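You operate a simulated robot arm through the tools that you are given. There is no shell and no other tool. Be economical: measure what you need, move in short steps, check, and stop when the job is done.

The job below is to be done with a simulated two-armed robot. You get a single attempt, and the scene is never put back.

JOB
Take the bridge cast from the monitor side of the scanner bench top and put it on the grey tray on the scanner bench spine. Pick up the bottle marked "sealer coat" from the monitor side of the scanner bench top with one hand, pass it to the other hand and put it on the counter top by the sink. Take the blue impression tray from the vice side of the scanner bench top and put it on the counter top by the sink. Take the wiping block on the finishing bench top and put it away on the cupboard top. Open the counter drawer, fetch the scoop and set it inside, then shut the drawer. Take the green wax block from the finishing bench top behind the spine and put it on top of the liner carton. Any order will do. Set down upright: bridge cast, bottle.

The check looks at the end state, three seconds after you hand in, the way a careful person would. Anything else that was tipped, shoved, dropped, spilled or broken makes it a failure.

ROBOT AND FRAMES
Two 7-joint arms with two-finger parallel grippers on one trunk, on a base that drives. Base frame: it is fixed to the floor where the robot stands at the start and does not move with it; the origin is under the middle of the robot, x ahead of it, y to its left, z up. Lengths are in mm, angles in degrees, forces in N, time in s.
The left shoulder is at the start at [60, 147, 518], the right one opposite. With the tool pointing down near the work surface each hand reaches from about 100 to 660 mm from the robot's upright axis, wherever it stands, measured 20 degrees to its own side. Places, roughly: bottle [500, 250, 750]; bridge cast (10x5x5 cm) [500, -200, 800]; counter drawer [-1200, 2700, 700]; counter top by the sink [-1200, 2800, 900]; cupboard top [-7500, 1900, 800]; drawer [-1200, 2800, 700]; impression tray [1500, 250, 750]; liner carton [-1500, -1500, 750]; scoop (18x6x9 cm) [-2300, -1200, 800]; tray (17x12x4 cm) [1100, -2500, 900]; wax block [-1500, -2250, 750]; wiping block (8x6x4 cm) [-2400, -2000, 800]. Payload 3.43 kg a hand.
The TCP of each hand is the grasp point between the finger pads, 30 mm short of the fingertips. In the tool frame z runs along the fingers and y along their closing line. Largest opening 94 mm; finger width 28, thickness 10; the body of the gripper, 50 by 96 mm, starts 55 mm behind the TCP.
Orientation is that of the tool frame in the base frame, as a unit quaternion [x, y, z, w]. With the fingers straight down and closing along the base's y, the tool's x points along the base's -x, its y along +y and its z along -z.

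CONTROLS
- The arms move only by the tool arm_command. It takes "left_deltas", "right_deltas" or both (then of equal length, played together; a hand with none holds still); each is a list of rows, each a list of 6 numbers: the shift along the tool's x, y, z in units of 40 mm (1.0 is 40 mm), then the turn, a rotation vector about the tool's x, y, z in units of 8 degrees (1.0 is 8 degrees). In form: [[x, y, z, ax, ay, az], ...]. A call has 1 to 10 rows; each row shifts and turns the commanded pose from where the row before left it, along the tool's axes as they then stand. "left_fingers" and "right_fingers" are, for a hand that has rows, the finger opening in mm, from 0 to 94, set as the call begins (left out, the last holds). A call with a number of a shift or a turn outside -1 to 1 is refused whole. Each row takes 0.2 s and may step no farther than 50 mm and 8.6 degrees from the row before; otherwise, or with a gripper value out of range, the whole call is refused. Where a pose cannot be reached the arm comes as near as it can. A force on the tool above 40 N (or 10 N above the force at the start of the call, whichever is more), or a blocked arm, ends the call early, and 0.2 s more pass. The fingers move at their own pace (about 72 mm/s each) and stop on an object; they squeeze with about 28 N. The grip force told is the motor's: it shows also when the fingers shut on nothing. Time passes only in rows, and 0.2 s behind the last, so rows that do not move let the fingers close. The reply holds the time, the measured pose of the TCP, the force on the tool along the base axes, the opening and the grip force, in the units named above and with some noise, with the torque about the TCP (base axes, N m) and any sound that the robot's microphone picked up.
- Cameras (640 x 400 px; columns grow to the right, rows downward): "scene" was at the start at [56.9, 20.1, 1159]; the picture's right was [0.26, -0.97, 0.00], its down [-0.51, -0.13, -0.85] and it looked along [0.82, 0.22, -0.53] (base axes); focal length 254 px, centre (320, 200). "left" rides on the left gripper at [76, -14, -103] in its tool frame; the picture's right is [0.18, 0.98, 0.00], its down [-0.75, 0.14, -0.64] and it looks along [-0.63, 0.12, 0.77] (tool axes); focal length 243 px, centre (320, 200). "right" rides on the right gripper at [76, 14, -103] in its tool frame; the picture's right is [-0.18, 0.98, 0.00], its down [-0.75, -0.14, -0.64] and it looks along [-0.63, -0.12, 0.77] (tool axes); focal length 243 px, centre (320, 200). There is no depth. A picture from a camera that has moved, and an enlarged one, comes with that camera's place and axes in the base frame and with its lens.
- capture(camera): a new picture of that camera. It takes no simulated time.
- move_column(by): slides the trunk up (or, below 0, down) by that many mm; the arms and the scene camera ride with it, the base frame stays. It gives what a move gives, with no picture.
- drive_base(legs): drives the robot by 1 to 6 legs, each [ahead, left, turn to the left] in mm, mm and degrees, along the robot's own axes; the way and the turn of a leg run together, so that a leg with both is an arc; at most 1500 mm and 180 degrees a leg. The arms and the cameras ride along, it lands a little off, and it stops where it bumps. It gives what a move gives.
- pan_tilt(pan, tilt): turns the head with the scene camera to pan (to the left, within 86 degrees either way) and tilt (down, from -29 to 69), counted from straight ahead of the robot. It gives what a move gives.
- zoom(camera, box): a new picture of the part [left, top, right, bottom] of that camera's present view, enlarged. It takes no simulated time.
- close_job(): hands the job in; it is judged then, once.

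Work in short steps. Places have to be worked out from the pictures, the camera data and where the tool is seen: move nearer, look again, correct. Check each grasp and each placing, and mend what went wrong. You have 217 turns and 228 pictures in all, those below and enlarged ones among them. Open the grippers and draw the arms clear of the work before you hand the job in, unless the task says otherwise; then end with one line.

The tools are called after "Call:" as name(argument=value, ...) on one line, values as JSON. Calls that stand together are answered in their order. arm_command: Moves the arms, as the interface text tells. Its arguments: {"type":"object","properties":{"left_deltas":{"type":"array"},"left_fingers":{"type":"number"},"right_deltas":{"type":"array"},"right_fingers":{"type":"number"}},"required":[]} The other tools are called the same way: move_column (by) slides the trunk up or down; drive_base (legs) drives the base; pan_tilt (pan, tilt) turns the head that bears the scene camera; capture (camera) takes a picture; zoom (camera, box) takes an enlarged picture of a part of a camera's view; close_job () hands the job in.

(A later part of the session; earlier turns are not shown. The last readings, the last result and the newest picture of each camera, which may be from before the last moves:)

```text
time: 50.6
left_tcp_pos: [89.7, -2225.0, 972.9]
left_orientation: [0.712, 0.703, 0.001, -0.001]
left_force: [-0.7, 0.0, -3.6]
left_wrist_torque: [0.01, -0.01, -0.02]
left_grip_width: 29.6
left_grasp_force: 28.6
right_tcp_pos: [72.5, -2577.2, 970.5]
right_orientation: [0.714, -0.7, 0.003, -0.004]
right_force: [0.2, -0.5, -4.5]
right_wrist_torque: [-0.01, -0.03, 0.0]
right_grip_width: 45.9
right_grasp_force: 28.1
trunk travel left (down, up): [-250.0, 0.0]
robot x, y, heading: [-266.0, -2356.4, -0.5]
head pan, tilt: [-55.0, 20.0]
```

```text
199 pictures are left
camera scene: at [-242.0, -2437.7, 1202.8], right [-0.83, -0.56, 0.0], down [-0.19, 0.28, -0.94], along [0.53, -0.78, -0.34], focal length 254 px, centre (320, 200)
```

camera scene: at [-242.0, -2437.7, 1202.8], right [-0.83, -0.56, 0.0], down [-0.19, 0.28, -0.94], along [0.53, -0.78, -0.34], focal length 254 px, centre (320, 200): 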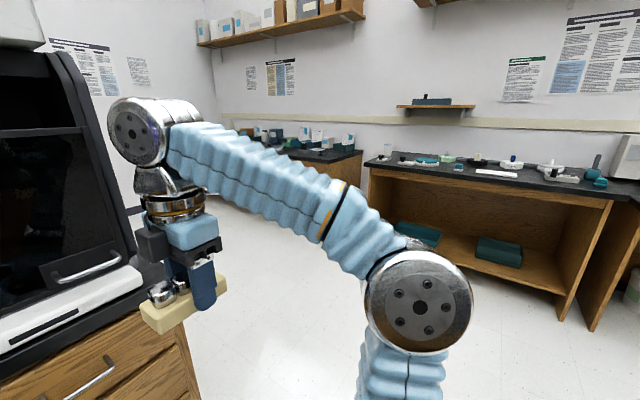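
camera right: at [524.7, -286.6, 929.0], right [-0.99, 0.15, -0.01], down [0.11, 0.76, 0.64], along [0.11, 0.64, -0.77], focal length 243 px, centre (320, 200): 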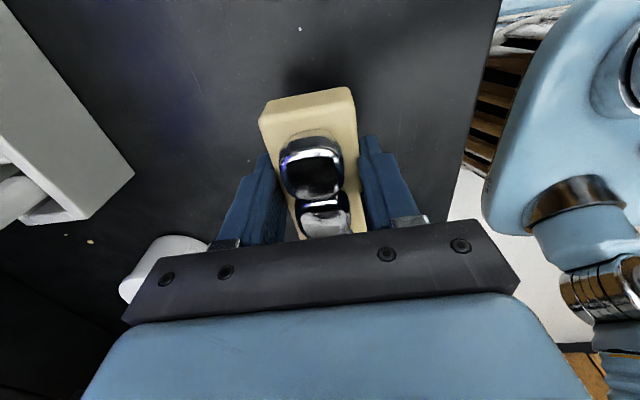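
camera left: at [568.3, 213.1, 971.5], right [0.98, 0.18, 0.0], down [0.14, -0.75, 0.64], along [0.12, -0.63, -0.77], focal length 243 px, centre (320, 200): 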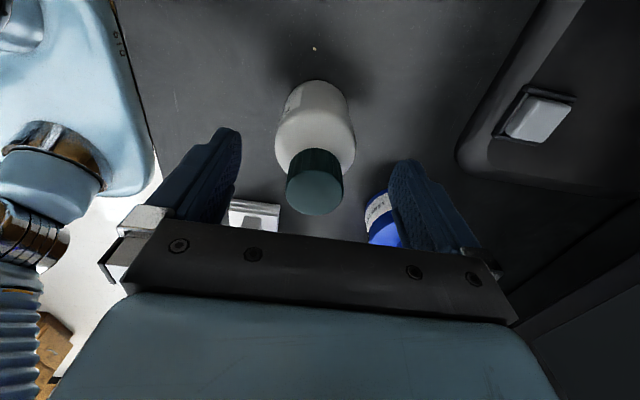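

There's a 1.5 m corridor beyond the bench end. I'll drive around to stand at about (1100,-3300) facing +y.

Call:
drive_base(legs=[[0, -950, 0], [1370, 0, 0], [0, 0, 90]])

Call:
pan_tilt(pan=0, tilt=25)

Call:
capture(camera="scene")

```text
time: 65.9
left_tcp_pos: [962.1, -2964.5, 974.4]
left_orientation: [0.002, 1.0, 0.001, -0.001]
left_force: [0.3, -0.2, -3.6]
left_wrist_torque: [-0.02, -0.03, -0.03]
left_grip_width: 29.6
left_grasp_force: 27.7
right_tcp_pos: [1314.6, -2980.2, 971.3]
right_orientation: [1.0, 0.014, -0.001, -0.006]
right_force: [-0.1, -0.6, -4.7]
right_wrist_torque: [-0.02, -0.04, 0.01]
right_grip_width: 45.7
right_grasp_force: 28.2
trunk travel left (down, up): [-250.0, 0.0]
robot x, y, heading: [1098.5, -3319.0, 90.0]
head pan, tilt: [-55.0, 20.0]
```

```text
time: 67.1
left_tcp_pos: [962.4, -2964.5, 972.9]
left_orientation: [0.003, 1.0, 0.0, 0.0]
left_force: [0.3, 0.1, -3.8]
left_wrist_torque: [0.01, -0.01, 0.04]
left_grip_width: 29.9
left_grasp_force: 27.8
right_tcp_pos: [1314.2, -2979.5, 970.7]
right_orientation: [1.0, 0.012, 0.0, -0.006]
right_force: [-0.1, -0.4, -4.6]
right_wrist_torque: [-0.04, 0.0, 0.0]
right_grip_width: 46.0
right_grasp_force: 27.9
trunk travel left (down, up): [-250.0, 0.0]
robot x, y, heading: [1097.8, -3318.3, 89.9]
head pan, tilt: [0.0, 25.0]
```

```text
198 pictures are left
camera scene: at [1098.4, -3259.9, 1194.7], right [1.0, -0.01, 0.0], down [0.0, -0.42, -0.91], along [0.01, 0.91, -0.42], focal length 254 px, centre (320, 200)
```

scene: 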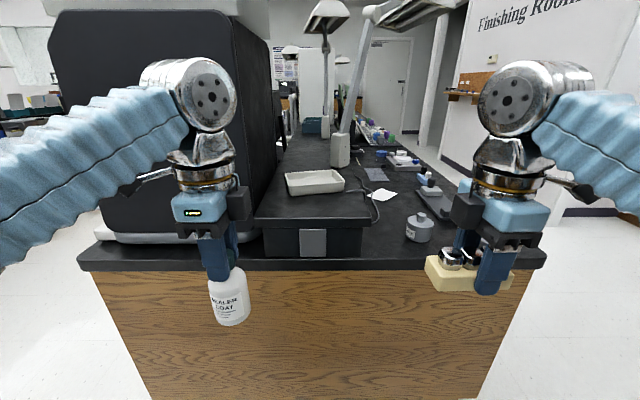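

The grey tray sits on the spine (top z≈875), centred about (1100,-2460). I'll look down to see how far the base sticks out ahead before moving closer.

Call:
pan_tilt(pan=0, tilt=69)

Call:
capture(camera="scene")

```text
time: 68.2
left_tcp_pos: [961.7, -2964.7, 974.1]
left_orientation: [0.002, 1.0, 0.0, 0.001]
left_force: [-0.2, 0.6, -2.2]
left_wrist_torque: [-0.01, 0.01, 0.0]
left_grip_width: 29.5
left_grasp_force: 28.1
right_tcp_pos: [1313.0, -2979.7, 970.7]
right_orientation: [1.0, 0.012, 0.0, -0.005]
right_force: [-0.3, 0.9, -3.8]
right_wrist_torque: [0.02, -0.06, 0.02]
right_grip_width: 45.5
right_grasp_force: 27.9
trunk travel left (down, up): [-250.0, 0.0]
robot x, y, heading: [1098.6, -3321.1, 89.6]
head pan, tilt: [0.0, 68.8]
```

```text
197 pictures are left
camera scene: at [1098.2, -3296.1, 1135.3], right [1.0, -0.01, 0.0], down [0.0, -0.93, -0.36], along [0.0, 0.36, -0.93], focal length 254 px, centre (320, 200)
```

scene: 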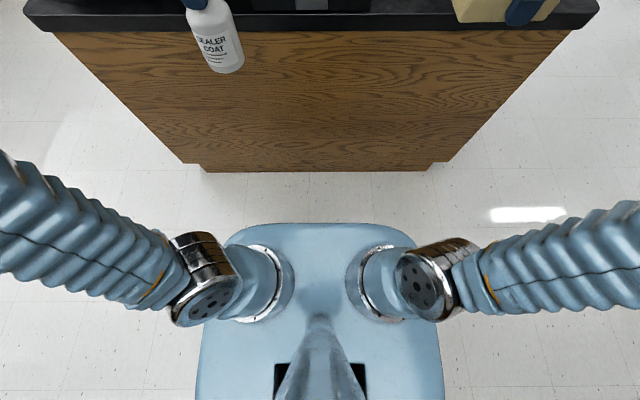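

The base front is roughly 260 mm ahead of the axis, so I can stand at y≈-3010. I'll pull the left hand in, then approach with a small offset so the right hand faces the tray.

Call:
arm_command(left_deltas=[[0, -0.8, 0, 0, 0, 0], [0, -0.8, 0, 0, 0, 0], [0, -0.8, 0, 0, 0, 0], [0, -0.7, 0, 0, 0, 0]])

Call:
drive_base(legs=[[0, 110, 0], [305, 0, 0]])

Call:
pan_tilt(pan=-10, tilt=35)

Call:
capture(camera="scene")

Call:
capture(camera="right")

```text
time: 69.2
left_tcp_pos: [961.0, -3088.4, 974.5]
left_orientation: [0.002, 1.0, 0.001, 0.0]
left_force: [-0.3, 0.4, -4.8]
left_wrist_torque: [-0.02, -0.02, 0.0]
left_grip_width: 29.7
left_grasp_force: 27.7
right_tcp_pos: [1314.2, -2980.6, 970.5]
right_orientation: [1.0, 0.014, 0.0, -0.005]
right_force: [-0.3, -0.1, -4.4]
right_wrist_torque: [0.04, -0.04, 0.02]
right_grip_width: 45.7
right_grasp_force: 28.3
trunk travel left (down, up): [-250.0, 0.0]
robot x, y, heading: [1097.0, -3319.4, 89.8]
head pan, tilt: [0.0, 68.8]
```

```text
time: 72.1
left_tcp_pos: [853.1, -2781.9, 974.4]
left_orientation: [0.002, 1.0, 0.001, -0.001]
left_force: [0.0, -0.1, -2.9]
left_wrist_torque: [-0.01, 0.01, 0.01]
left_grip_width: 29.9
left_grasp_force: 27.5
right_tcp_pos: [1206.6, -2672.9, 970.1]
right_orientation: [1.0, 0.014, 0.0, -0.005]
right_force: [-0.3, -0.3, -4.4]
right_wrist_torque: [0.04, -0.02, 0.02]
right_grip_width: 45.7
right_grasp_force: 27.9
trunk travel left (down, up): [-250.0, 0.0]
robot x, y, heading: [991.0, -3015.1, 90.1]
head pan, tilt: [0.0, 68.8]
```

```text
time: 73.1
left_tcp_pos: [853.0, -2780.8, 975.8]
left_orientation: [0.002, 1.0, -0.001, 0.0]
left_force: [-0.7, -0.3, -3.5]
left_wrist_torque: [0.0, 0.01, -0.02]
left_grip_width: 29.6
left_grasp_force: 28.0
right_tcp_pos: [1206.5, -2673.1, 970.4]
right_orientation: [1.0, 0.014, 0.0, -0.005]
right_force: [0.5, -0.6, -4.4]
right_wrist_torque: [-0.01, -0.08, 0.0]
right_grip_width: 45.7
right_grasp_force: 27.8
trunk travel left (down, up): [-250.0, 0.0]
robot x, y, heading: [990.9, -3012.7, 90.0]
head pan, tilt: [-10.0, 35.0]
```

```text
196 pictures are left
camera scene: at [1006.3, -2958.8, 1178.8], right [0.98, -0.18, 0.0], down [-0.1, -0.57, -0.82], along [0.14, 0.81, -0.57], focal length 254 px, centre (320, 200)
```

scene: 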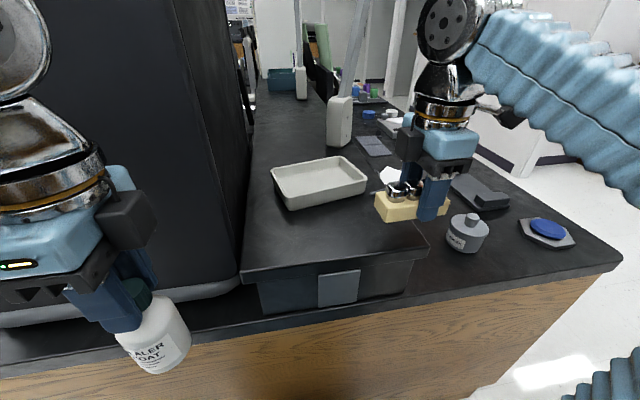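

```text
195 pictures are left
camera right: at [1282.2, -2687.3, 1074.0], right [-0.16, -0.99, -0.01], down [-0.76, 0.11, 0.64], along [-0.63, 0.11, -0.77], focal length 243 px, centre (320, 200)
```

right: 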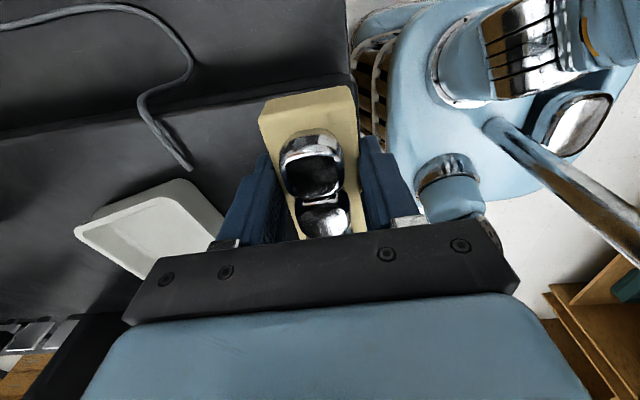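

The tray is centred around (1083,-2475) with about 10° yaw. I'll drive ahead another 35 mm, then move the cast above the tray.

Call:
drive_base(legs=[[35, 0, 0]])

Call:
arm_command(right_deltas=[[-0.6, -0.8, 0, 0, 0, -0.4], [-0.6, -0.8, 0, 0, 0, -0.4], [-0.6, -0.8, 0.2, 0, 0, -0.4], [-0.6, -0.8, 0.2, 0, 0, 0], [-0.5, -0.5, 0.2, 0, 0, 0]])

Call:
capture(camera="right")

Call:
capture(camera="scene")

```text
time: 74.0
left_tcp_pos: [852.6, -2747.0, 974.6]
left_orientation: [0.001, 1.0, 0.001, 0.0]
left_force: [-0.3, -0.1, -4.2]
left_wrist_torque: [0.01, -0.02, -0.04]
left_grip_width: 29.8
left_grasp_force: 28.0
right_tcp_pos: [1206.3, -2637.9, 969.3]
right_orientation: [1.0, 0.014, 0.0, -0.005]
right_force: [-0.3, 0.3, -3.9]
right_wrist_torque: [0.01, -0.03, 0.02]
right_grip_width: 46.0
right_grasp_force: 28.0
trunk travel left (down, up): [-250.0, 0.0]
robot x, y, heading: [990.2, -2981.1, 89.7]
head pan, tilt: [-10.0, 35.0]
```

```text
time: 75.2
left_tcp_pos: [853.1, -2746.1, 973.6]
left_orientation: [0.001, 1.0, 0.0, 0.0]
left_force: [-0.4, -0.8, -3.7]
left_wrist_torque: [0.0, 0.0, -0.01]
left_grip_width: 29.5
left_grasp_force: 27.8
right_tcp_pos: [1073.6, -2505.1, 947.5]
right_orientation: [0.995, 0.098, 0.001, -0.006]
right_force: [-0.1, 0.4, -4.3]
right_wrist_torque: [0.01, -0.04, -0.03]
right_grip_width: 45.9
right_grasp_force: 27.9
trunk travel left (down, up): [-250.0, 0.0]
robot x, y, heading: [989.4, -2975.4, 89.7]
head pan, tilt: [-10.0, 35.0]
```

```text
194 pictures are left
camera right: at [1150.4, -2506.6, 1050.9], right [0.01, -1.0, -0.01], down [-0.77, -0.01, 0.64], along [-0.64, 0.0, -0.77], focal length 243 px, centre (320, 200)
```

right: 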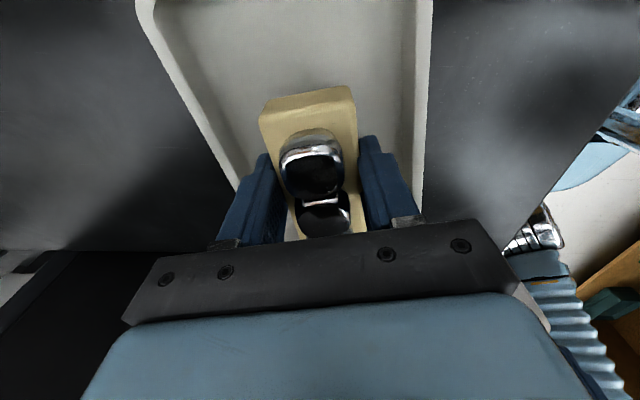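

```text
193 pictures are left
camera scene: at [1006.4, -2923.4, 1178.9], right [0.98, -0.18, 0.0], down [-0.1, -0.56, -0.82], along [0.14, 0.81, -0.57], focal length 254 px, centre (320, 200)
```

scene: 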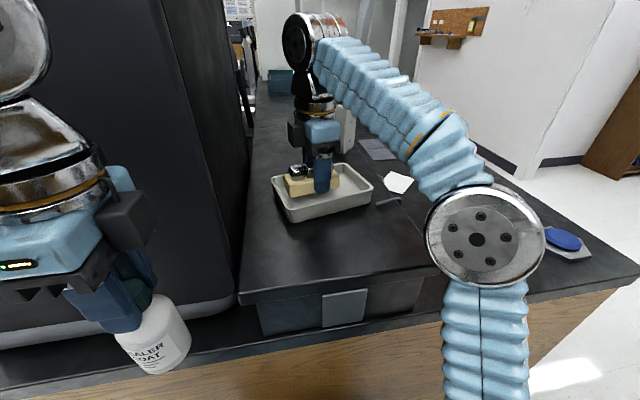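

The hand camera shows the cast centred across the tray; shift 15 mm in +x and lower until it touches.

Call:
arm_command(right_deltas=[[0.38, 0, 0.2, 0, 0, 0], [0, 0, 0.3, 0, 0, 0], [0, 0, 0.1, 0, 0, 0], [0, 0, 0.1, 0, 0, 0]])

Call:
capture(camera="right")

Call:
zoom(camera="scene", box=[240, 130, 400, 230])

```text
time: 76.0
left_tcp_pos: [852.5, -2745.8, 974.8]
left_orientation: [0.002, 1.0, 0.001, 0.0]
left_force: [0.4, 0.0, -3.7]
left_wrist_torque: [0.0, 0.01, 0.02]
left_grip_width: 29.5
left_grasp_force: 27.7
right_tcp_pos: [1088.8, -2502.6, 928.2]
right_orientation: [0.995, 0.098, -0.002, -0.013]
right_force: [-2.4, 2.1, 16.8]
right_wrist_torque: [-0.28, -0.59, -0.01]
right_grip_width: 45.9
right_grasp_force: 27.6
trunk travel left (down, up): [-250.0, 0.0]
robot x, y, heading: [991.6, -2982.5, 89.7]
head pan, tilt: [-10.0, 35.0]
stopped in row 4 (right hand): the force on the tool passed its limit at 47 N (the readings are from after the stop); the commanded pose is now the measured one
```

```text
192 pictures are left
camera right: at [1165.6, -2505.9, 1031.4], right [0.01, -1.0, -0.03], down [-0.76, -0.02, 0.65], along [-0.65, 0.01, -0.76], focal length 243 px, centre (320, 200)
```

right: 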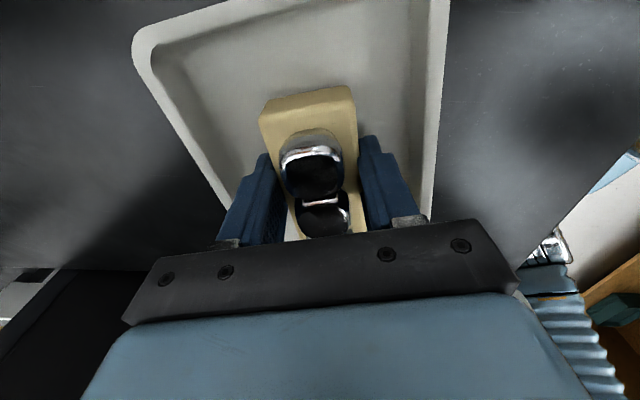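

```text
4.00 times, centred on (320, 180) of scene
camera zoom: at [1005.8, -2924.3, 1179.1], right [0.98, -0.18, 0.0], down [-0.1, -0.56, -0.82], along [0.14, 0.81, -0.57], focal length 1014 px, centre (320, 280)
```

zoom: 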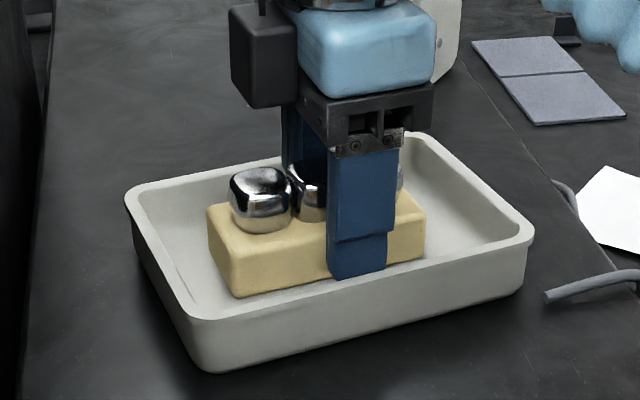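

Contact; the cast looks near the tray's left wall, so I'll lift 12 mm, shift 20 mm to +x and lower again.

Call:
arm_command(right_deltas=[[0, 0, -0.35, 0, 0, 0], [0.5, 0, 0, 0, 0, 0], [0, 0, 0.2, 0, 0, 0], [0, 0, 0.1, 0, 0, 0], [0, 0, 0.06, 0, 0, 0], [0, 0, 0.06, 0, 0, 0]])

Call:
zoom(camera="scene", box=[240, 130, 400, 230])

```text
time: 77.5
left_tcp_pos: [852.1, -2747.1, 974.6]
left_orientation: [0.001, 1.0, 0.001, 0.0]
left_force: [-0.7, 0.6, -3.2]
left_wrist_torque: [-0.02, 0.0, 0.01]
left_grip_width: 29.5
left_grasp_force: 28.0
right_tcp_pos: [1108.9, -2498.8, 927.9]
right_orientation: [0.995, 0.096, -0.004, -0.018]
right_force: [-1.8, 2.1, 15.9]
right_wrist_torque: [-0.26, -0.78, -0.02]
right_grip_width: 45.5
right_grasp_force: 28.1
trunk travel left (down, up): [-250.0, 0.0]
robot x, y, heading: [991.8, -2975.0, 89.9]
head pan, tilt: [-10.0, 35.0]
stopped in row 6 (right hand): the force on the tool passed its limit at 44 N (the readings are from after the stop); the commanded pose is now the measured one
```

```text
4.00 times, centred on (320, 180) of scene
camera zoom: at [1005.8, -2924.3, 1179.0], right [0.98, -0.18, 0.0], down [-0.1, -0.56, -0.82], along [0.14, 0.81, -0.57], focal length 1014 px, centre (320, 280)
```

zoom: 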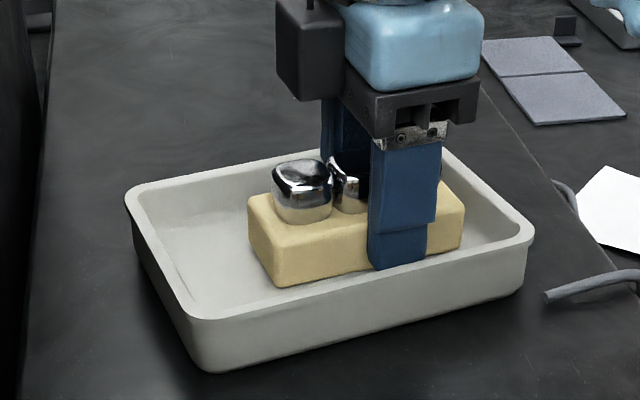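

It rests on the tray floor, well inside. Open modestly (65 mm) and withdraw upward.

Call:
arm_command(right_deltas=[[0, 0, -0.03, 0, 0, 0], [0, 0, 0, 0, 0, 0], [0, 0, 0, 0, 0, 0], [0, 0, -0.2, 0, 0, 0], [0, 0, -0.5, 0, 0, 0], [0, 0.5, -0.8, 0, 0, 0], [0, 0.8, -0.5, 0, 0, 0], [0, 0.8, 0, 0, 0, 0]], right_fingers=65)

Call:
zoom(camera="scene", box=[240, 130, 400, 230])

```text
time: 79.2
left_tcp_pos: [853.8, -2745.3, 974.5]
left_orientation: [0.002, 1.0, 0.0, 0.001]
left_force: [0.1, 1.0, -3.9]
left_wrist_torque: [-0.02, 0.01, -0.04]
left_grip_width: 29.6
left_grasp_force: 27.4
right_tcp_pos: [1123.9, -2562.8, 986.0]
right_orientation: [0.995, 0.096, -0.004, -0.016]
right_force: [0.5, 0.7, -0.2]
right_wrist_torque: [-0.05, -0.01, -0.01]
right_grip_width: 65.0
right_grasp_force: 0.0
right hand out of reach, approached as far as the arm can: row 6, 7
trunk travel left (down, up): [-250.0, 0.0]
robot x, y, heading: [991.6, -2978.1, 89.6]
head pan, tilt: [-10.0, 35.0]
```

```text
4.00 times, centred on (320, 180) of scene
camera zoom: at [1006.7, -2922.7, 1178.9], right [0.98, -0.18, 0.0], down [-0.1, -0.57, -0.82], along [0.14, 0.81, -0.57], focal length 1014 px, centre (320, 280)
```

zoom: 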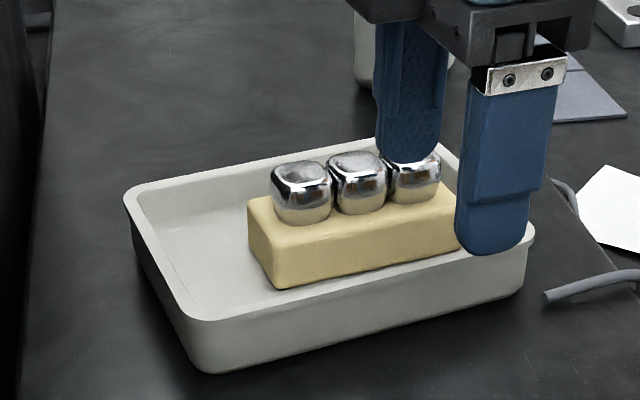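

The cast stands upright in the tray. I'll back off into free floor for the hand-over and square up the right hand.

Call:
drive_base(legs=[[-450, 0, 0]])

Call:
arm_command(right_deltas=[[0, 0.4, 0, 0, 0, 0.65], [0, 0.4, 0, 0, 0, 0.65], [0, 0.4, 0, 0, -1, 0], [0, 0, 0, 0, -1, 0], [0, 0, 0, 0, -1, 0], [0, 0, 0, 0, -1, 0], [0, 0, 0, 0, -1, 0], [0, 0, 0, 0, -0.6, 0]], left_deltas=[[0, 0.4, 0, 0, 0, 0], [0, 0.4, 0, 0, 0, 0], [0, 0.4, 0, 0, 0, 0], [0, 0.4, 0, 0, 0, 0], [0, 0.3, 0, 0, 0, 0], [0, 0, 0, 0, 0, 0], [0, 0, 0, 0, 0, 0], [0, 0, 0, 0, 0, 0]], right_fingers=94)

Call:
pan_tilt(pan=0, tilt=35)

Call:
capture(camera="scene")

```text
time: 82.0
left_tcp_pos: [852.3, -3198.6, 974.2]
left_orientation: [0.001, 1.0, 0.0, 0.0]
left_force: [0.3, 0.7, -3.4]
left_wrist_torque: [0.02, -0.03, -0.02]
left_grip_width: 29.7
left_grasp_force: 27.8
right_tcp_pos: [1123.4, -3015.6, 987.7]
right_orientation: [0.995, 0.096, -0.003, -0.016]
right_force: [-0.7, 0.5, -0.2]
right_wrist_torque: [-0.02, 0.0, 0.02]
right_grip_width: 65.0
right_grasp_force: 0.1
trunk travel left (down, up): [-250.0, 0.0]
robot x, y, heading: [988.3, -3424.6, 89.9]
head pan, tilt: [-10.0, 35.0]
```

```text
time: 83.8
left_tcp_pos: [852.3, -3123.4, 973.3]
left_orientation: [0.001, 1.0, 0.0, 0.0]
left_force: [-0.3, -1.1, -3.4]
left_wrist_torque: [0.03, 0.01, 0.02]
left_grip_width: 29.5
left_grasp_force: 27.9
right_tcp_pos: [1126.1, -3064.3, 985.4]
right_orientation: [0.922, 0.011, -0.386, -0.013]
right_force: [-0.2, 0.1, -0.5]
right_wrist_torque: [-0.04, -0.04, -0.01]
right_grip_width: 94.1
right_grasp_force: 0.1
trunk travel left (down, up): [-250.0, 0.0]
robot x, y, heading: [988.6, -3428.8, 90.2]
head pan, tilt: [-10.0, 35.0]
```

```text
time: 84.5
left_tcp_pos: [853.0, -3122.6, 974.2]
left_orientation: [0.001, 1.0, 0.001, 0.0]
left_force: [-0.6, 0.0, -3.4]
left_wrist_torque: [0.01, 0.03, -0.06]
left_grip_width: 29.6
left_grasp_force: 28.0
right_tcp_pos: [1126.8, -3063.5, 985.5]
right_orientation: [0.922, 0.012, -0.386, -0.012]
right_force: [-0.3, -0.4, 0.0]
right_wrist_torque: [0.0, 0.01, 0.01]
right_grip_width: 93.8
right_grasp_force: 0.0
trunk travel left (down, up): [-250.0, 0.0]
robot x, y, heading: [989.5, -3429.0, 90.0]
head pan, tilt: [0.0, 35.0]
```

```text
188 pictures are left
camera scene: at [989.9, -3374.0, 1178.9], right [1.0, 0.0, 0.0], down [0.0, -0.57, -0.82], along [0.0, 0.82, -0.57], focal length 254 px, centre (320, 200)
```

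scene: 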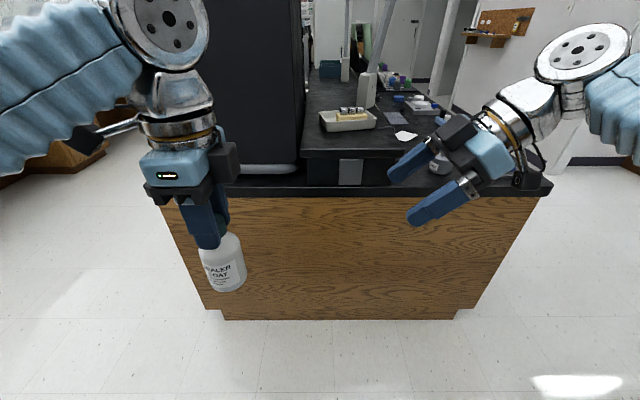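

Right hand is tilted 45° as planned. I'll bring the bottle nearer the middle and the right hand to a pre-grasp 120 mm off along its pointing line.

Call:
arm_command(left_deltas=[[-0.7, 0, 0, 0, 0, 0], [-0.7, 0, 0, 0, 0, 0], [-0.7, 0, 0, 0, 0, 0], [-0.65, 0, 0, 0, 0, 0]], right_deltas=[[-0.38, 0.37, 0.31, 0, 0, 0], [-0.38, 0.37, 0.31, 0, 0, 0], [-0.38, 0.37, 0.31, 0, 0, 0], [-0.38, 0.37, 0.31, 0, 0, 0]])

Call:
capture(camera="scene")

Call:
capture(camera="right")

```text
time: 85.5
left_tcp_pos: [963.2, -3124.1, 974.7]
left_orientation: [0.0, 1.0, 0.001, 0.001]
left_force: [0.0, -0.3, -4.0]
left_wrist_torque: [0.05, 0.01, -0.02]
left_grip_width: 29.3
left_grasp_force: 28.0
right_tcp_pos: [1050.2, -3123.7, 991.3]
right_orientation: [0.923, 0.011, -0.385, -0.013]
right_force: [-0.4, 0.1, 0.2]
right_wrist_torque: [-0.03, 0.04, 0.0]
right_grip_width: 94.0
right_grasp_force: 0.1
trunk travel left (down, up): [-250.0, 0.0]
robot x, y, heading: [993.9, -3428.4, 90.0]
head pan, tilt: [0.0, 35.0]
```

```text
187 pictures are left
camera scene: at [989.9, -3374.0, 1178.9], right [1.0, 0.0, 0.0], down [0.0, -0.57, -0.82], along [0.0, 0.82, -0.57], focal length 254 px, centre (320, 200)
```

scene: 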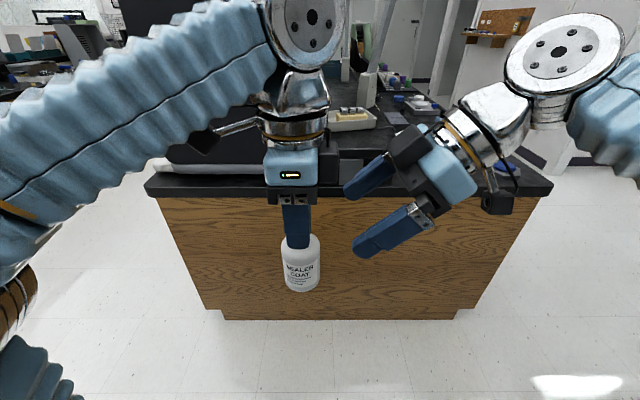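

```text
186 pictures are left
camera right: at [1176.0, -3138.3, 1010.5], right [-0.12, -0.99, 0.1], down [-0.07, 0.11, 0.99], along [-0.99, 0.11, -0.09], focal length 243 px, centre (320, 200)
```

right: 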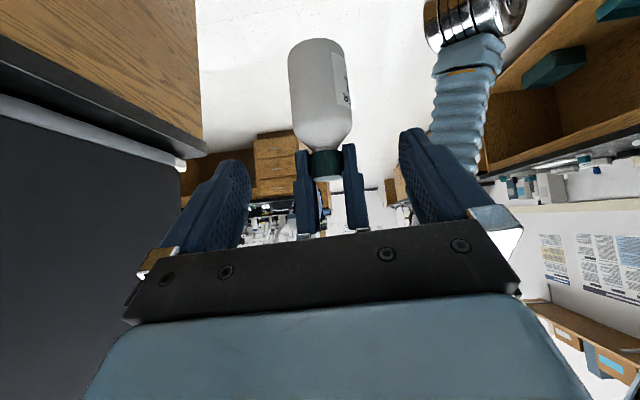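

Aligned nicely. Advance about 100 mm along the pointing direction and check.

Call:
arm_command(right_deltas=[[0, 0, 0.65, 0, 0, 0], [0, 0, 0.65, 0, 0, 0], [0, 0, 0.65, 0, 0, 0], [0, 0, 0.6, 0, 0, 0]])

Call:
capture(camera="right")

Call:
zoom(camera="scene", box=[220, 150, 480, 312])

```text
time: 86.5
left_tcp_pos: [962.5, -3123.0, 974.5]
left_orientation: [0.001, 1.0, 0.001, -0.001]
left_force: [0.2, -0.6, -4.2]
left_wrist_torque: [-0.02, -0.02, -0.01]
left_grip_width: 29.8
left_grasp_force: 28.4
right_tcp_pos: [977.4, -3122.5, 920.0]
right_orientation: [0.923, 0.012, -0.385, -0.012]
right_force: [0.5, -0.3, -0.5]
right_wrist_torque: [-0.01, 0.0, 0.0]
right_grip_width: 94.1
right_grasp_force: 0.1
trunk travel left (down, up): [-250.0, 0.0]
robot x, y, heading: [989.5, -3426.3, 90.0]
head pan, tilt: [0.0, 35.0]
```

```text
185 pictures are left
camera right: at [1103.4, -3136.5, 938.2], right [-0.12, -0.99, 0.1], down [-0.07, 0.11, 0.99], along [-0.99, 0.11, -0.09], focal length 243 px, centre (320, 200)
```

right: 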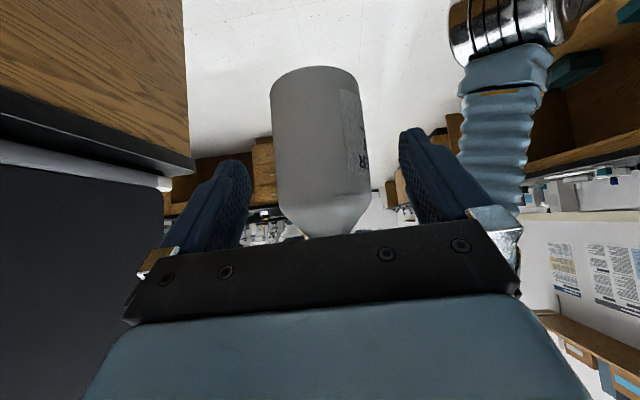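

```text
2.46 times, centred on (350, 231) of scene
camera zoom: at [990.0, -3374.0, 1178.9], right [1.0, 0.0, 0.0], down [0.0, -0.57, -0.82], along [0.0, 0.82, -0.57], focal length 624 px, centre (246, 124)
```

zoom: 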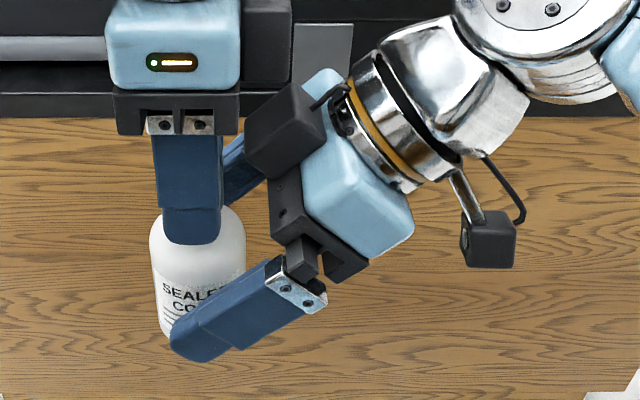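

Near the left gripper body, so I'll go mostly straight down 15 mm and only 6 mm inward, then close the right fingers gently.

Call:
arm_command(right_deltas=[[0.27, 0, 0.26, 0, 0, 0], [-0.11, 0, 0.11, 0, 0, 0], [0, 0, 0, 0, 0, 0]])

Call:
zoom(camera="scene", box=[220, 150, 480, 312])

```text
time: 87.3
left_tcp_pos: [964.4, -3123.6, 973.4]
left_orientation: [0.0, 1.0, 0.001, 0.0]
left_force: [0.4, -0.3, -3.2]
left_wrist_torque: [-0.02, -0.01, 0.01]
left_grip_width: 29.5
left_grasp_force: 27.6
right_tcp_pos: [971.8, -3121.4, 905.0]
right_orientation: [0.923, 0.012, -0.386, -0.012]
right_force: [-0.1, 0.4, -0.7]
right_wrist_torque: [0.01, 0.01, 0.0]
right_grip_width: 94.2
right_grasp_force: 0.1
trunk travel left (down, up): [-250.0, 0.0]
robot x, y, heading: [990.4, -3427.4, 90.1]
head pan, tilt: [0.0, 35.0]
```

```text
2.46 times, centred on (350, 231) of scene
camera zoom: at [989.9, -3374.0, 1178.9], right [1.0, 0.0, 0.0], down [0.0, -0.57, -0.82], along [0.0, 0.82, -0.57], focal length 624 px, centre (246, 124)
```

zoom: 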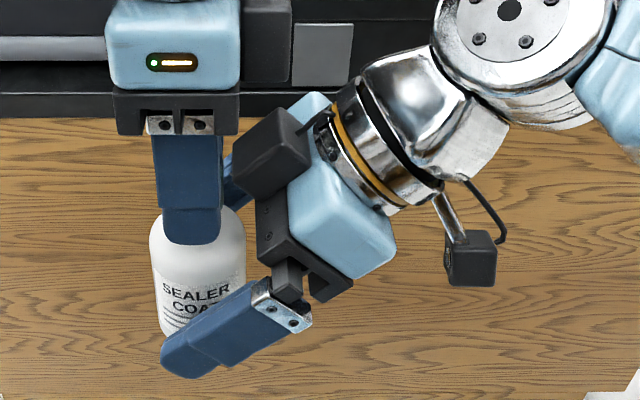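

Clear. Close the right fingers on the bottle body.

Call:
arm_command(right_deltas=[[0, 0, 0, 0, 0, 0], [0, 0, 0, 0, 0, 0], [0, 0, 0, 0, 0, 0], [0, 0, 0, 0, 0, 0], [0, 0, 0, 0, 0, 0]], right_fingers=0)

Call:
capture(camera="right")

```text
time: 88.5
left_tcp_pos: [962.6, -3122.8, 974.4]
left_orientation: [0.001, 1.0, 0.001, 0.0]
left_force: [-0.4, 11.3, -1.3]
left_wrist_torque: [0.47, 0.04, 0.01]
left_grip_width: 29.4
left_grasp_force: 28.0
right_tcp_pos: [971.2, -3122.1, 904.5]
right_orientation: [0.922, 0.011, -0.386, -0.013]
right_force: [0.0, -11.1, -0.4]
right_wrist_torque: [0.26, -0.02, 0.09]
right_grip_width: 57.7
right_grasp_force: 27.7
trunk travel left (down, up): [-250.0, 0.0]
robot x, y, heading: [991.5, -3427.2, 90.1]
head pan, tilt: [0.0, 35.0]
```

```text
182 pictures are left
camera right: at [1097.3, -3136.0, 923.2], right [-0.12, -0.99, 0.1], down [-0.07, 0.11, 0.99], along [-0.99, 0.11, -0.09], focal length 243 px, centre (320, 200)
```

right: 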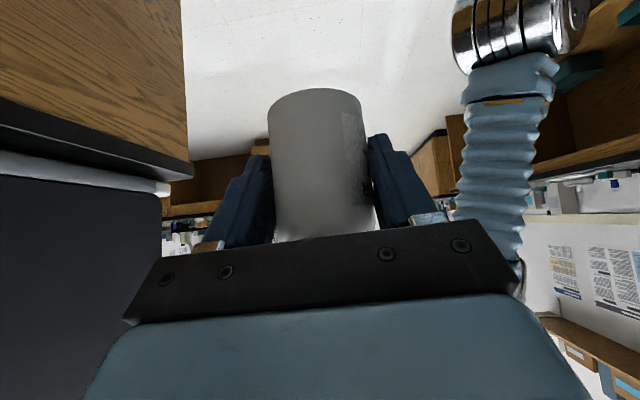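

Both grip now (57.7 mm on the body). Open the left hand and draw it straight up.

Call:
arm_command(left_deltas=[[0, 0, 0, 0, 0, 0], [0, 0, 0, 0, 0, 0], [0, 0, -0.3, 0, 0, 0], [0, 0, -0.6, 0, 0, 0], [0, 0, -0.6, 0, 0, 0]], left_fingers=70)

Call:
capture(camera="scene")

```text
time: 89.7
left_tcp_pos: [963.0, -3121.8, 985.8]
left_orientation: [0.001, 1.0, -0.001, 0.0]
left_force: [0.7, 0.7, 0.0]
left_wrist_torque: [0.02, 0.0, 0.0]
left_grip_width: 70.1
left_grasp_force: 0.0
left hand out of reach, approached as far as the arm can: row 4, 5
right_tcp_pos: [971.8, -3121.4, 905.1]
right_orientation: [0.922, 0.012, -0.386, -0.013]
right_force: [0.2, -0.1, 0.6]
right_wrist_torque: [-0.01, -0.08, 0.02]
right_grip_width: 57.6
right_grasp_force: 27.9
trunk travel left (down, up): [-250.0, 0.0]
robot x, y, heading: [992.2, -3428.1, 90.0]
head pan, tilt: [0.0, 35.0]
```

```text
181 pictures are left
camera scene: at [989.9, -3374.0, 1178.9], right [1.0, 0.0, 0.0], down [0.0, -0.57, -0.82], along [0.0, 0.82, -0.57], focal length 254 px, centre (320, 200)
```

scene: 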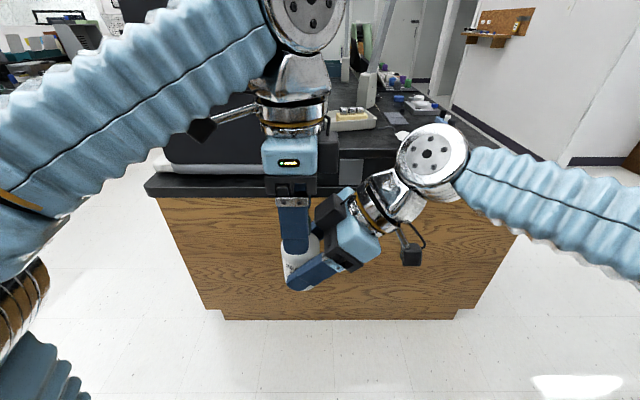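

Left can't rise further, so I'll lower the right hand with the bottle clear of the left fingers.

Call:
arm_command(right_deltas=[[0.2, 0, 0.2, 0, 0, 0], [0.4, 0, 0.4, 0, 0, 0], [0.4, 0, 0.4, 0, 0, 0], [0.2, 0, 0.2, 0, 0, 0]])

Call:
capture(camera="right")

Call:
capture(camera="scene")

```text
time: 90.7
left_tcp_pos: [962.6, -3123.1, 987.0]
left_orientation: [0.0, 1.0, 0.002, 0.0]
left_force: [-0.2, 0.2, -0.3]
left_wrist_torque: [-0.01, 0.0, 0.0]
left_grip_width: 69.8
left_grasp_force: 0.1
right_tcp_pos: [971.6, -3119.5, 837.3]
right_orientation: [0.923, 0.012, -0.385, -0.012]
right_force: [0.5, -0.1, -0.2]
right_wrist_torque: [-0.02, -0.05, 0.0]
right_grip_width: 57.8
right_grasp_force: 28.2
trunk travel left (down, up): [-250.0, 0.0]
robot x, y, heading: [987.4, -3429.4, 90.1]
head pan, tilt: [0.0, 35.0]
```

```text
180 pictures are left
camera right: at [1097.1, -3134.1, 855.7], right [-0.12, -0.99, 0.1], down [-0.07, 0.11, 0.99], along [-0.99, 0.11, -0.09], focal length 243 px, centre (320, 200)
```

right: 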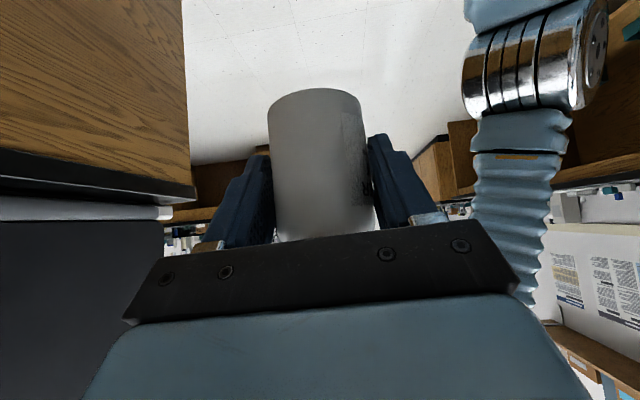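

```text
179 pictures are left
camera scene: at [989.9, -3374.0, 1178.9], right [1.0, 0.0, 0.0], down [0.0, -0.57, -0.82], along [0.0, 0.82, -0.57], focal length 254 px, centre (320, 200)
```

scene: 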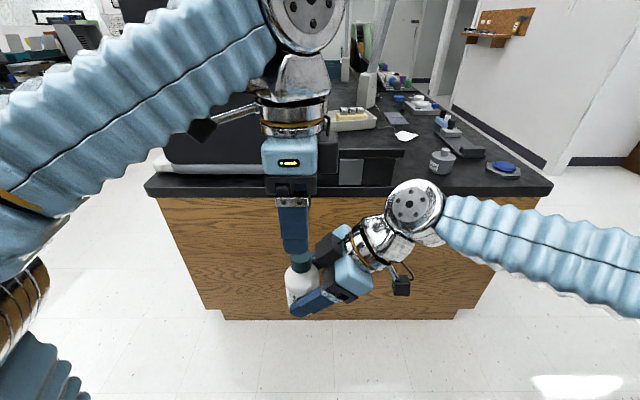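

The right hand holds the bottle. I'll move the left hand aside and raise the bottle, then drive around to the vice side.

Call:
arm_command(left_deltas=[[0.7, 0, 0, 0, 0, 0], [0.7, 0, 0, 0, 0, 0], [0.7, 0, 0, 0, 0, 0], [0.7, 0, 0, 0, 0, 0]], right_deltas=[[0.5, 0, -0.6, 0, 0, 0], [0.3, 0, -0.95, 0, 0, 0], [0, 0, -0.95, 0, 0, 0], [-0.2, 0, -0.95, 0, 0, 0]])

Call:
drive_base(legs=[[0, -1310, 0], [1300, 0, 0]])

Call:
capture(camera="scene")

```text
time: 91.7
left_tcp_pos: [850.4, -3121.4, 986.2]
left_orientation: [0.002, 1.0, 0.001, 0.0]
left_force: [0.9, 0.6, 0.3]
left_wrist_torque: [-0.01, -0.01, 0.0]
left_grip_width: 69.9
left_grasp_force: 0.0
right_tcp_pos: [1087.0, -3121.2, 916.9]
right_orientation: [0.923, 0.011, -0.385, -0.013]
right_force: [0.2, -0.4, -4.2]
right_wrist_torque: [-0.01, -0.06, -0.01]
right_grip_width: 58.0
right_grasp_force: 28.0
trunk travel left (down, up): [-250.0, 0.0]
robot x, y, heading: [992.1, -3430.3, 90.2]
head pan, tilt: [0.0, 35.0]
```

```text
time: 104.4
left_tcp_pos: [2148.9, -1810.0, 985.5]
left_orientation: [0.0, 1.0, 0.001, 0.0]
left_force: [-0.2, 0.4, 0.0]
left_wrist_torque: [0.01, -0.01, -0.01]
left_grip_width: 69.9
left_grasp_force: 0.1
right_tcp_pos: [2385.5, -1809.6, 918.0]
right_orientation: [0.923, 0.012, -0.386, -0.012]
right_force: [-0.6, 0.4, -4.1]
right_wrist_torque: [-0.01, -0.02, 0.03]
right_grip_width: 57.8
right_grasp_force: 27.5
trunk travel left (down, up): [-250.0, 0.0]
robot x, y, heading: [2290.6, -2113.4, 89.9]
head pan, tilt: [0.0, 35.0]
```

```text
178 pictures are left
camera scene: at [2288.2, -2061.2, 1178.9], right [1.0, 0.0, 0.0], down [0.0, -0.57, -0.82], along [0.0, 0.82, -0.57], focal length 254 px, centre (320, 200)
```

scene: 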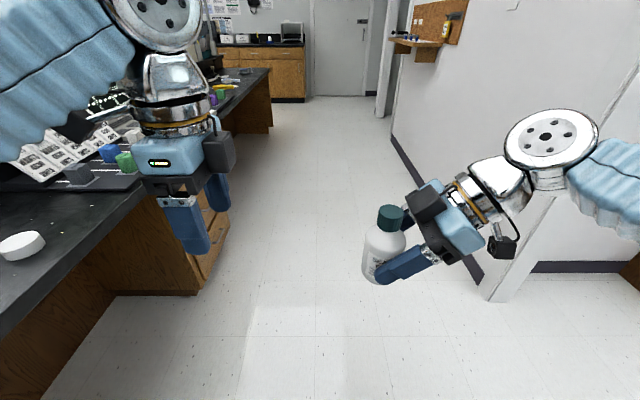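

Aisle is clear. Drive ahead 2450 and turn to face the bench.

Call:
drive_base(legs=[[1300, 0, 0], [1150, 0, 0], [0, 0, 90]])

Call:
pan_tilt(pan=0, tilt=28)

Call:
capture(camera="scene")

```text
time: 120.2
left_tcp_pos: [1978.2, 190.2, 985.3]
left_orientation: [0.71, -0.704, -0.001, 0.001]
left_force: [0.0, -0.6, 0.5]
left_wrist_torque: [0.04, 0.02, 0.02]
left_grip_width: 70.0
left_grasp_force: 0.1
right_tcp_pos: [1975.9, 428.3, 918.4]
right_orientation: [0.641, 0.664, -0.28, 0.265]
right_force: [-0.1, 0.4, -4.4]
right_wrist_torque: [0.02, 0.02, -0.03]
right_grip_width: 57.6
right_grasp_force: 28.0
trunk travel left (down, up): [-250.0, 0.0]
robot x, y, heading: [2284.4, 332.8, -179.5]
head pan, tilt: [0.0, 35.0]
```

```text
time: 120.9
left_tcp_pos: [1978.1, 189.9, 985.4]
left_orientation: [0.71, -0.704, 0.0, 0.001]
left_force: [-0.5, -0.3, -0.3]
left_wrist_torque: [0.01, 0.02, 0.01]
left_grip_width: 70.3
left_grasp_force: 0.1
right_tcp_pos: [1974.9, 428.0, 917.7]
right_orientation: [0.641, 0.664, -0.281, 0.265]
right_force: [-0.9, 0.6, -3.2]
right_wrist_torque: [0.05, -0.01, 0.02]
right_grip_width: 57.5
right_grasp_force: 27.8
trunk travel left (down, up): [-250.0, 0.0]
robot x, y, heading: [2282.6, 332.6, -179.4]
head pan, tilt: [0.0, 28.0]
```

```text
177 pictures are left
camera scene: at [2222.4, 329.2, 1189.8], right [-0.01, 1.0, 0.0], down [0.47, 0.0, -0.88], along [-0.88, -0.01, -0.47], focal length 254 px, centre (320, 200)
```

scene: 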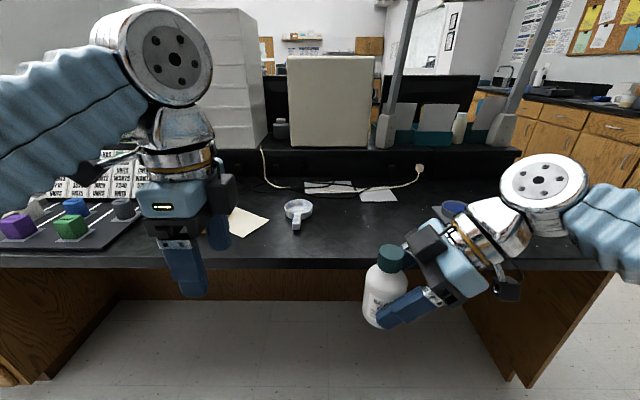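

The pale-blue tray with a handle at about (1471,245) matches the impression tray. Zoom to see its shape.

Call:
zoom(camera="scene", box=[240, 170, 400, 270])

Call:
zoom(camera="scene", box=[400, 170, 560, 270])

```text
4.00 times, centred on (320, 220) of scene
camera zoom: at [2222.4, 329.2, 1189.8], right [-0.01, 1.0, 0.0], down [0.47, 0.0, -0.88], along [-0.88, -0.01, -0.47], focal length 1014 px, centre (320, 120)
```

zoom: 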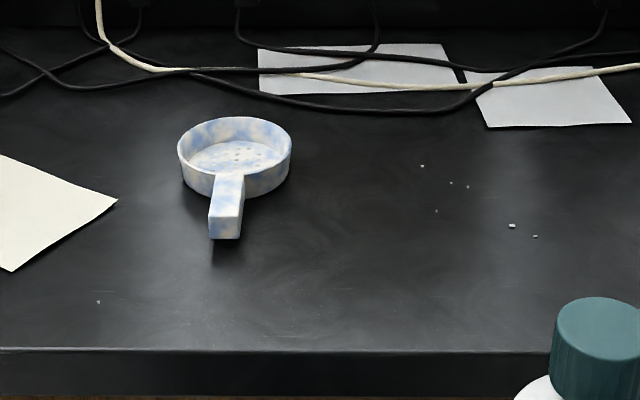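

```text
4.00 times, centred on (480, 220) of scene
camera zoom: at [2222.4, 329.2, 1189.8], right [-0.01, 1.0, 0.0], down [0.47, 0.0, -0.88], along [-0.88, -0.01, -0.47], focal length 1014 px, centre (-320, 120)
```

zoom: 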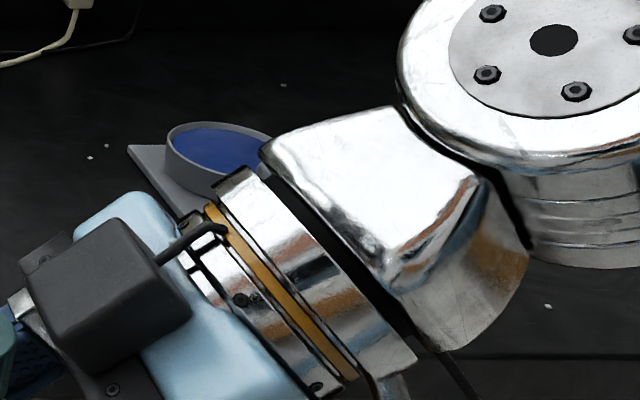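

The marbled blue one with a handle is it; its handle centre is about (1588,253). I'll drive closer and turn the left hand to close along y.

Call:
drive_base(legs=[[195, -70, 0]])

Call:
arm_command(left_deltas=[[0, 0, 0, 0, 0, -1], [0, 0, 0, 0, 0, -1], [0, 0, 0, 0, 0, -1], [0, 0, 0, 0, 0, -1], [0, 0, 0, 0, 0, -1], [0, 0, 0, 0, 0, -1], [0, 0, 0, 0, 0, -1], [0, 0, 0, 0, 0, -1], [0, 0, 0, 0, 0, -1], [0, 0, 0, 0, 0, -1]], left_fingers=94)

Call:
arm_command(left_deltas=[[0, 0, 0, 0, 0, -1], [0, 0, 1, 0, 0, -0.2], [0, 0, 1, 0, 0, 0], [0, 0, 0.6, 0, 0, 0], [-0.9, 0, 0, 0, 0, 0], [-0.9, 0, 0, 0, 0, 0], [-0.9, 0, 0, 0, 0, 0]])

Call:
capture(camera="left")

```text
time: 122.5
left_tcp_pos: [1781.0, 258.0, 985.6]
left_orientation: [0.71, -0.705, 0.0, 0.001]
left_force: [-0.1, 0.9, 0.3]
left_wrist_torque: [0.02, 0.0, -0.01]
left_grip_width: 69.8
left_grasp_force: 0.1
right_tcp_pos: [1777.5, 495.0, 917.3]
right_orientation: [0.641, 0.664, -0.279, 0.265]
right_force: [0.0, -1.3, -3.3]
right_wrist_torque: [0.01, 0.0, -0.02]
right_grip_width: 57.6
right_grasp_force: 27.6
trunk travel left (down, up): [-250.0, 0.0]
robot x, y, heading: [2089.4, 399.5, -179.5]
head pan, tilt: [0.0, 28.0]
```

```text
time: 124.8
left_tcp_pos: [1780.1, 256.9, 986.0]
left_orientation: [0.997, -0.082, -0.001, 0.0]
left_force: [-0.2, 0.8, 0.0]
left_wrist_torque: [0.01, -0.03, 0.02]
left_grip_width: 94.2
left_grasp_force: 0.0
right_tcp_pos: [1776.7, 496.5, 917.1]
right_orientation: [0.641, 0.664, -0.279, 0.265]
right_force: [0.2, 0.5, -3.3]
right_wrist_torque: [0.04, -0.01, -0.01]
right_grip_width: 57.3
right_grasp_force: 28.0
trunk travel left (down, up): [-250.0, 0.0]
robot x, y, heading: [2088.4, 399.3, -179.5]
head pan, tilt: [0.0, 28.0]
```

```text
time: 126.3
left_tcp_pos: [1673.2, 258.5, 882.6]
left_orientation: [1.0, 0.001, -0.001, -0.001]
left_force: [1.0, -0.7, 0.1]
left_wrist_torque: [0.01, 0.03, 0.0]
left_grip_width: 93.9
left_grasp_force: 0.2
right_tcp_pos: [1777.5, 494.7, 916.8]
right_orientation: [0.641, 0.663, -0.28, 0.265]
right_force: [0.4, 0.2, -3.4]
right_wrist_torque: [0.03, 0.0, 0.0]
right_grip_width: 57.7
right_grasp_force: 27.8
trunk travel left (down, up): [-250.0, 0.0]
robot x, y, heading: [2082.3, 404.1, -179.0]
head pan, tilt: [0.0, 28.0]
```

```text
174 pictures are left
camera left: at [1750.3, 273.5, 985.3], right [0.19, -0.98, 0.0], down [-0.75, -0.14, 0.64], along [-0.63, -0.12, -0.77], focal length 243 px, centre (320, 200)
```

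left: 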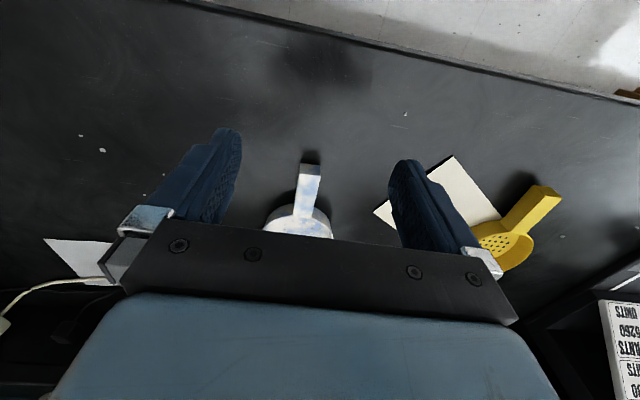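

Handle centre refined to (1597,257). Move over it and descend to z≈797, then check.

Call:
arm_command(left_deltas=[[-0.65, 0, 0, 0, 0, 0], [-0.65, 0, 0.2, 0, 0, 0], [-0.6, 0, 0.4, 0, 0, 0], [0, 0, 0.7, 0, 0, 0], [0, 0, 0.5, 0, 0, 0]])

Call:
capture(camera="left")

```text
time: 127.5
left_tcp_pos: [1596.2, 258.0, 809.9]
left_orientation: [1.0, 0.001, -0.001, -0.001]
left_force: [0.9, -0.3, -0.9]
left_wrist_torque: [-0.01, 0.0, -0.01]
left_grip_width: 93.9
left_grasp_force: 0.1
right_tcp_pos: [1778.1, 495.0, 917.8]
right_orientation: [0.642, 0.663, -0.28, 0.265]
right_force: [0.3, 0.6, -4.1]
right_wrist_torque: [0.03, 0.0, 0.0]
right_grip_width: 57.2
right_grasp_force: 28.0
trunk travel left (down, up): [-250.0, 0.0]
robot x, y, heading: [2088.3, 402.5, -179.8]
head pan, tilt: [0.0, 28.0]
```

```text
173 pictures are left
camera left: at [1673.4, 272.9, 912.8], right [0.19, -0.98, 0.0], down [-0.75, -0.14, 0.64], along [-0.63, -0.12, -0.77], focal length 243 px, centre (320, 200)
```

left: 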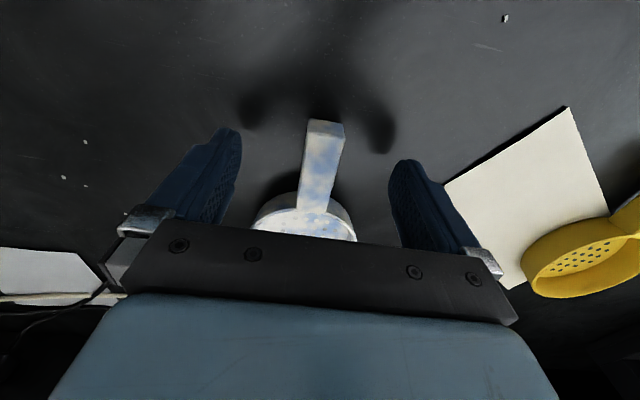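

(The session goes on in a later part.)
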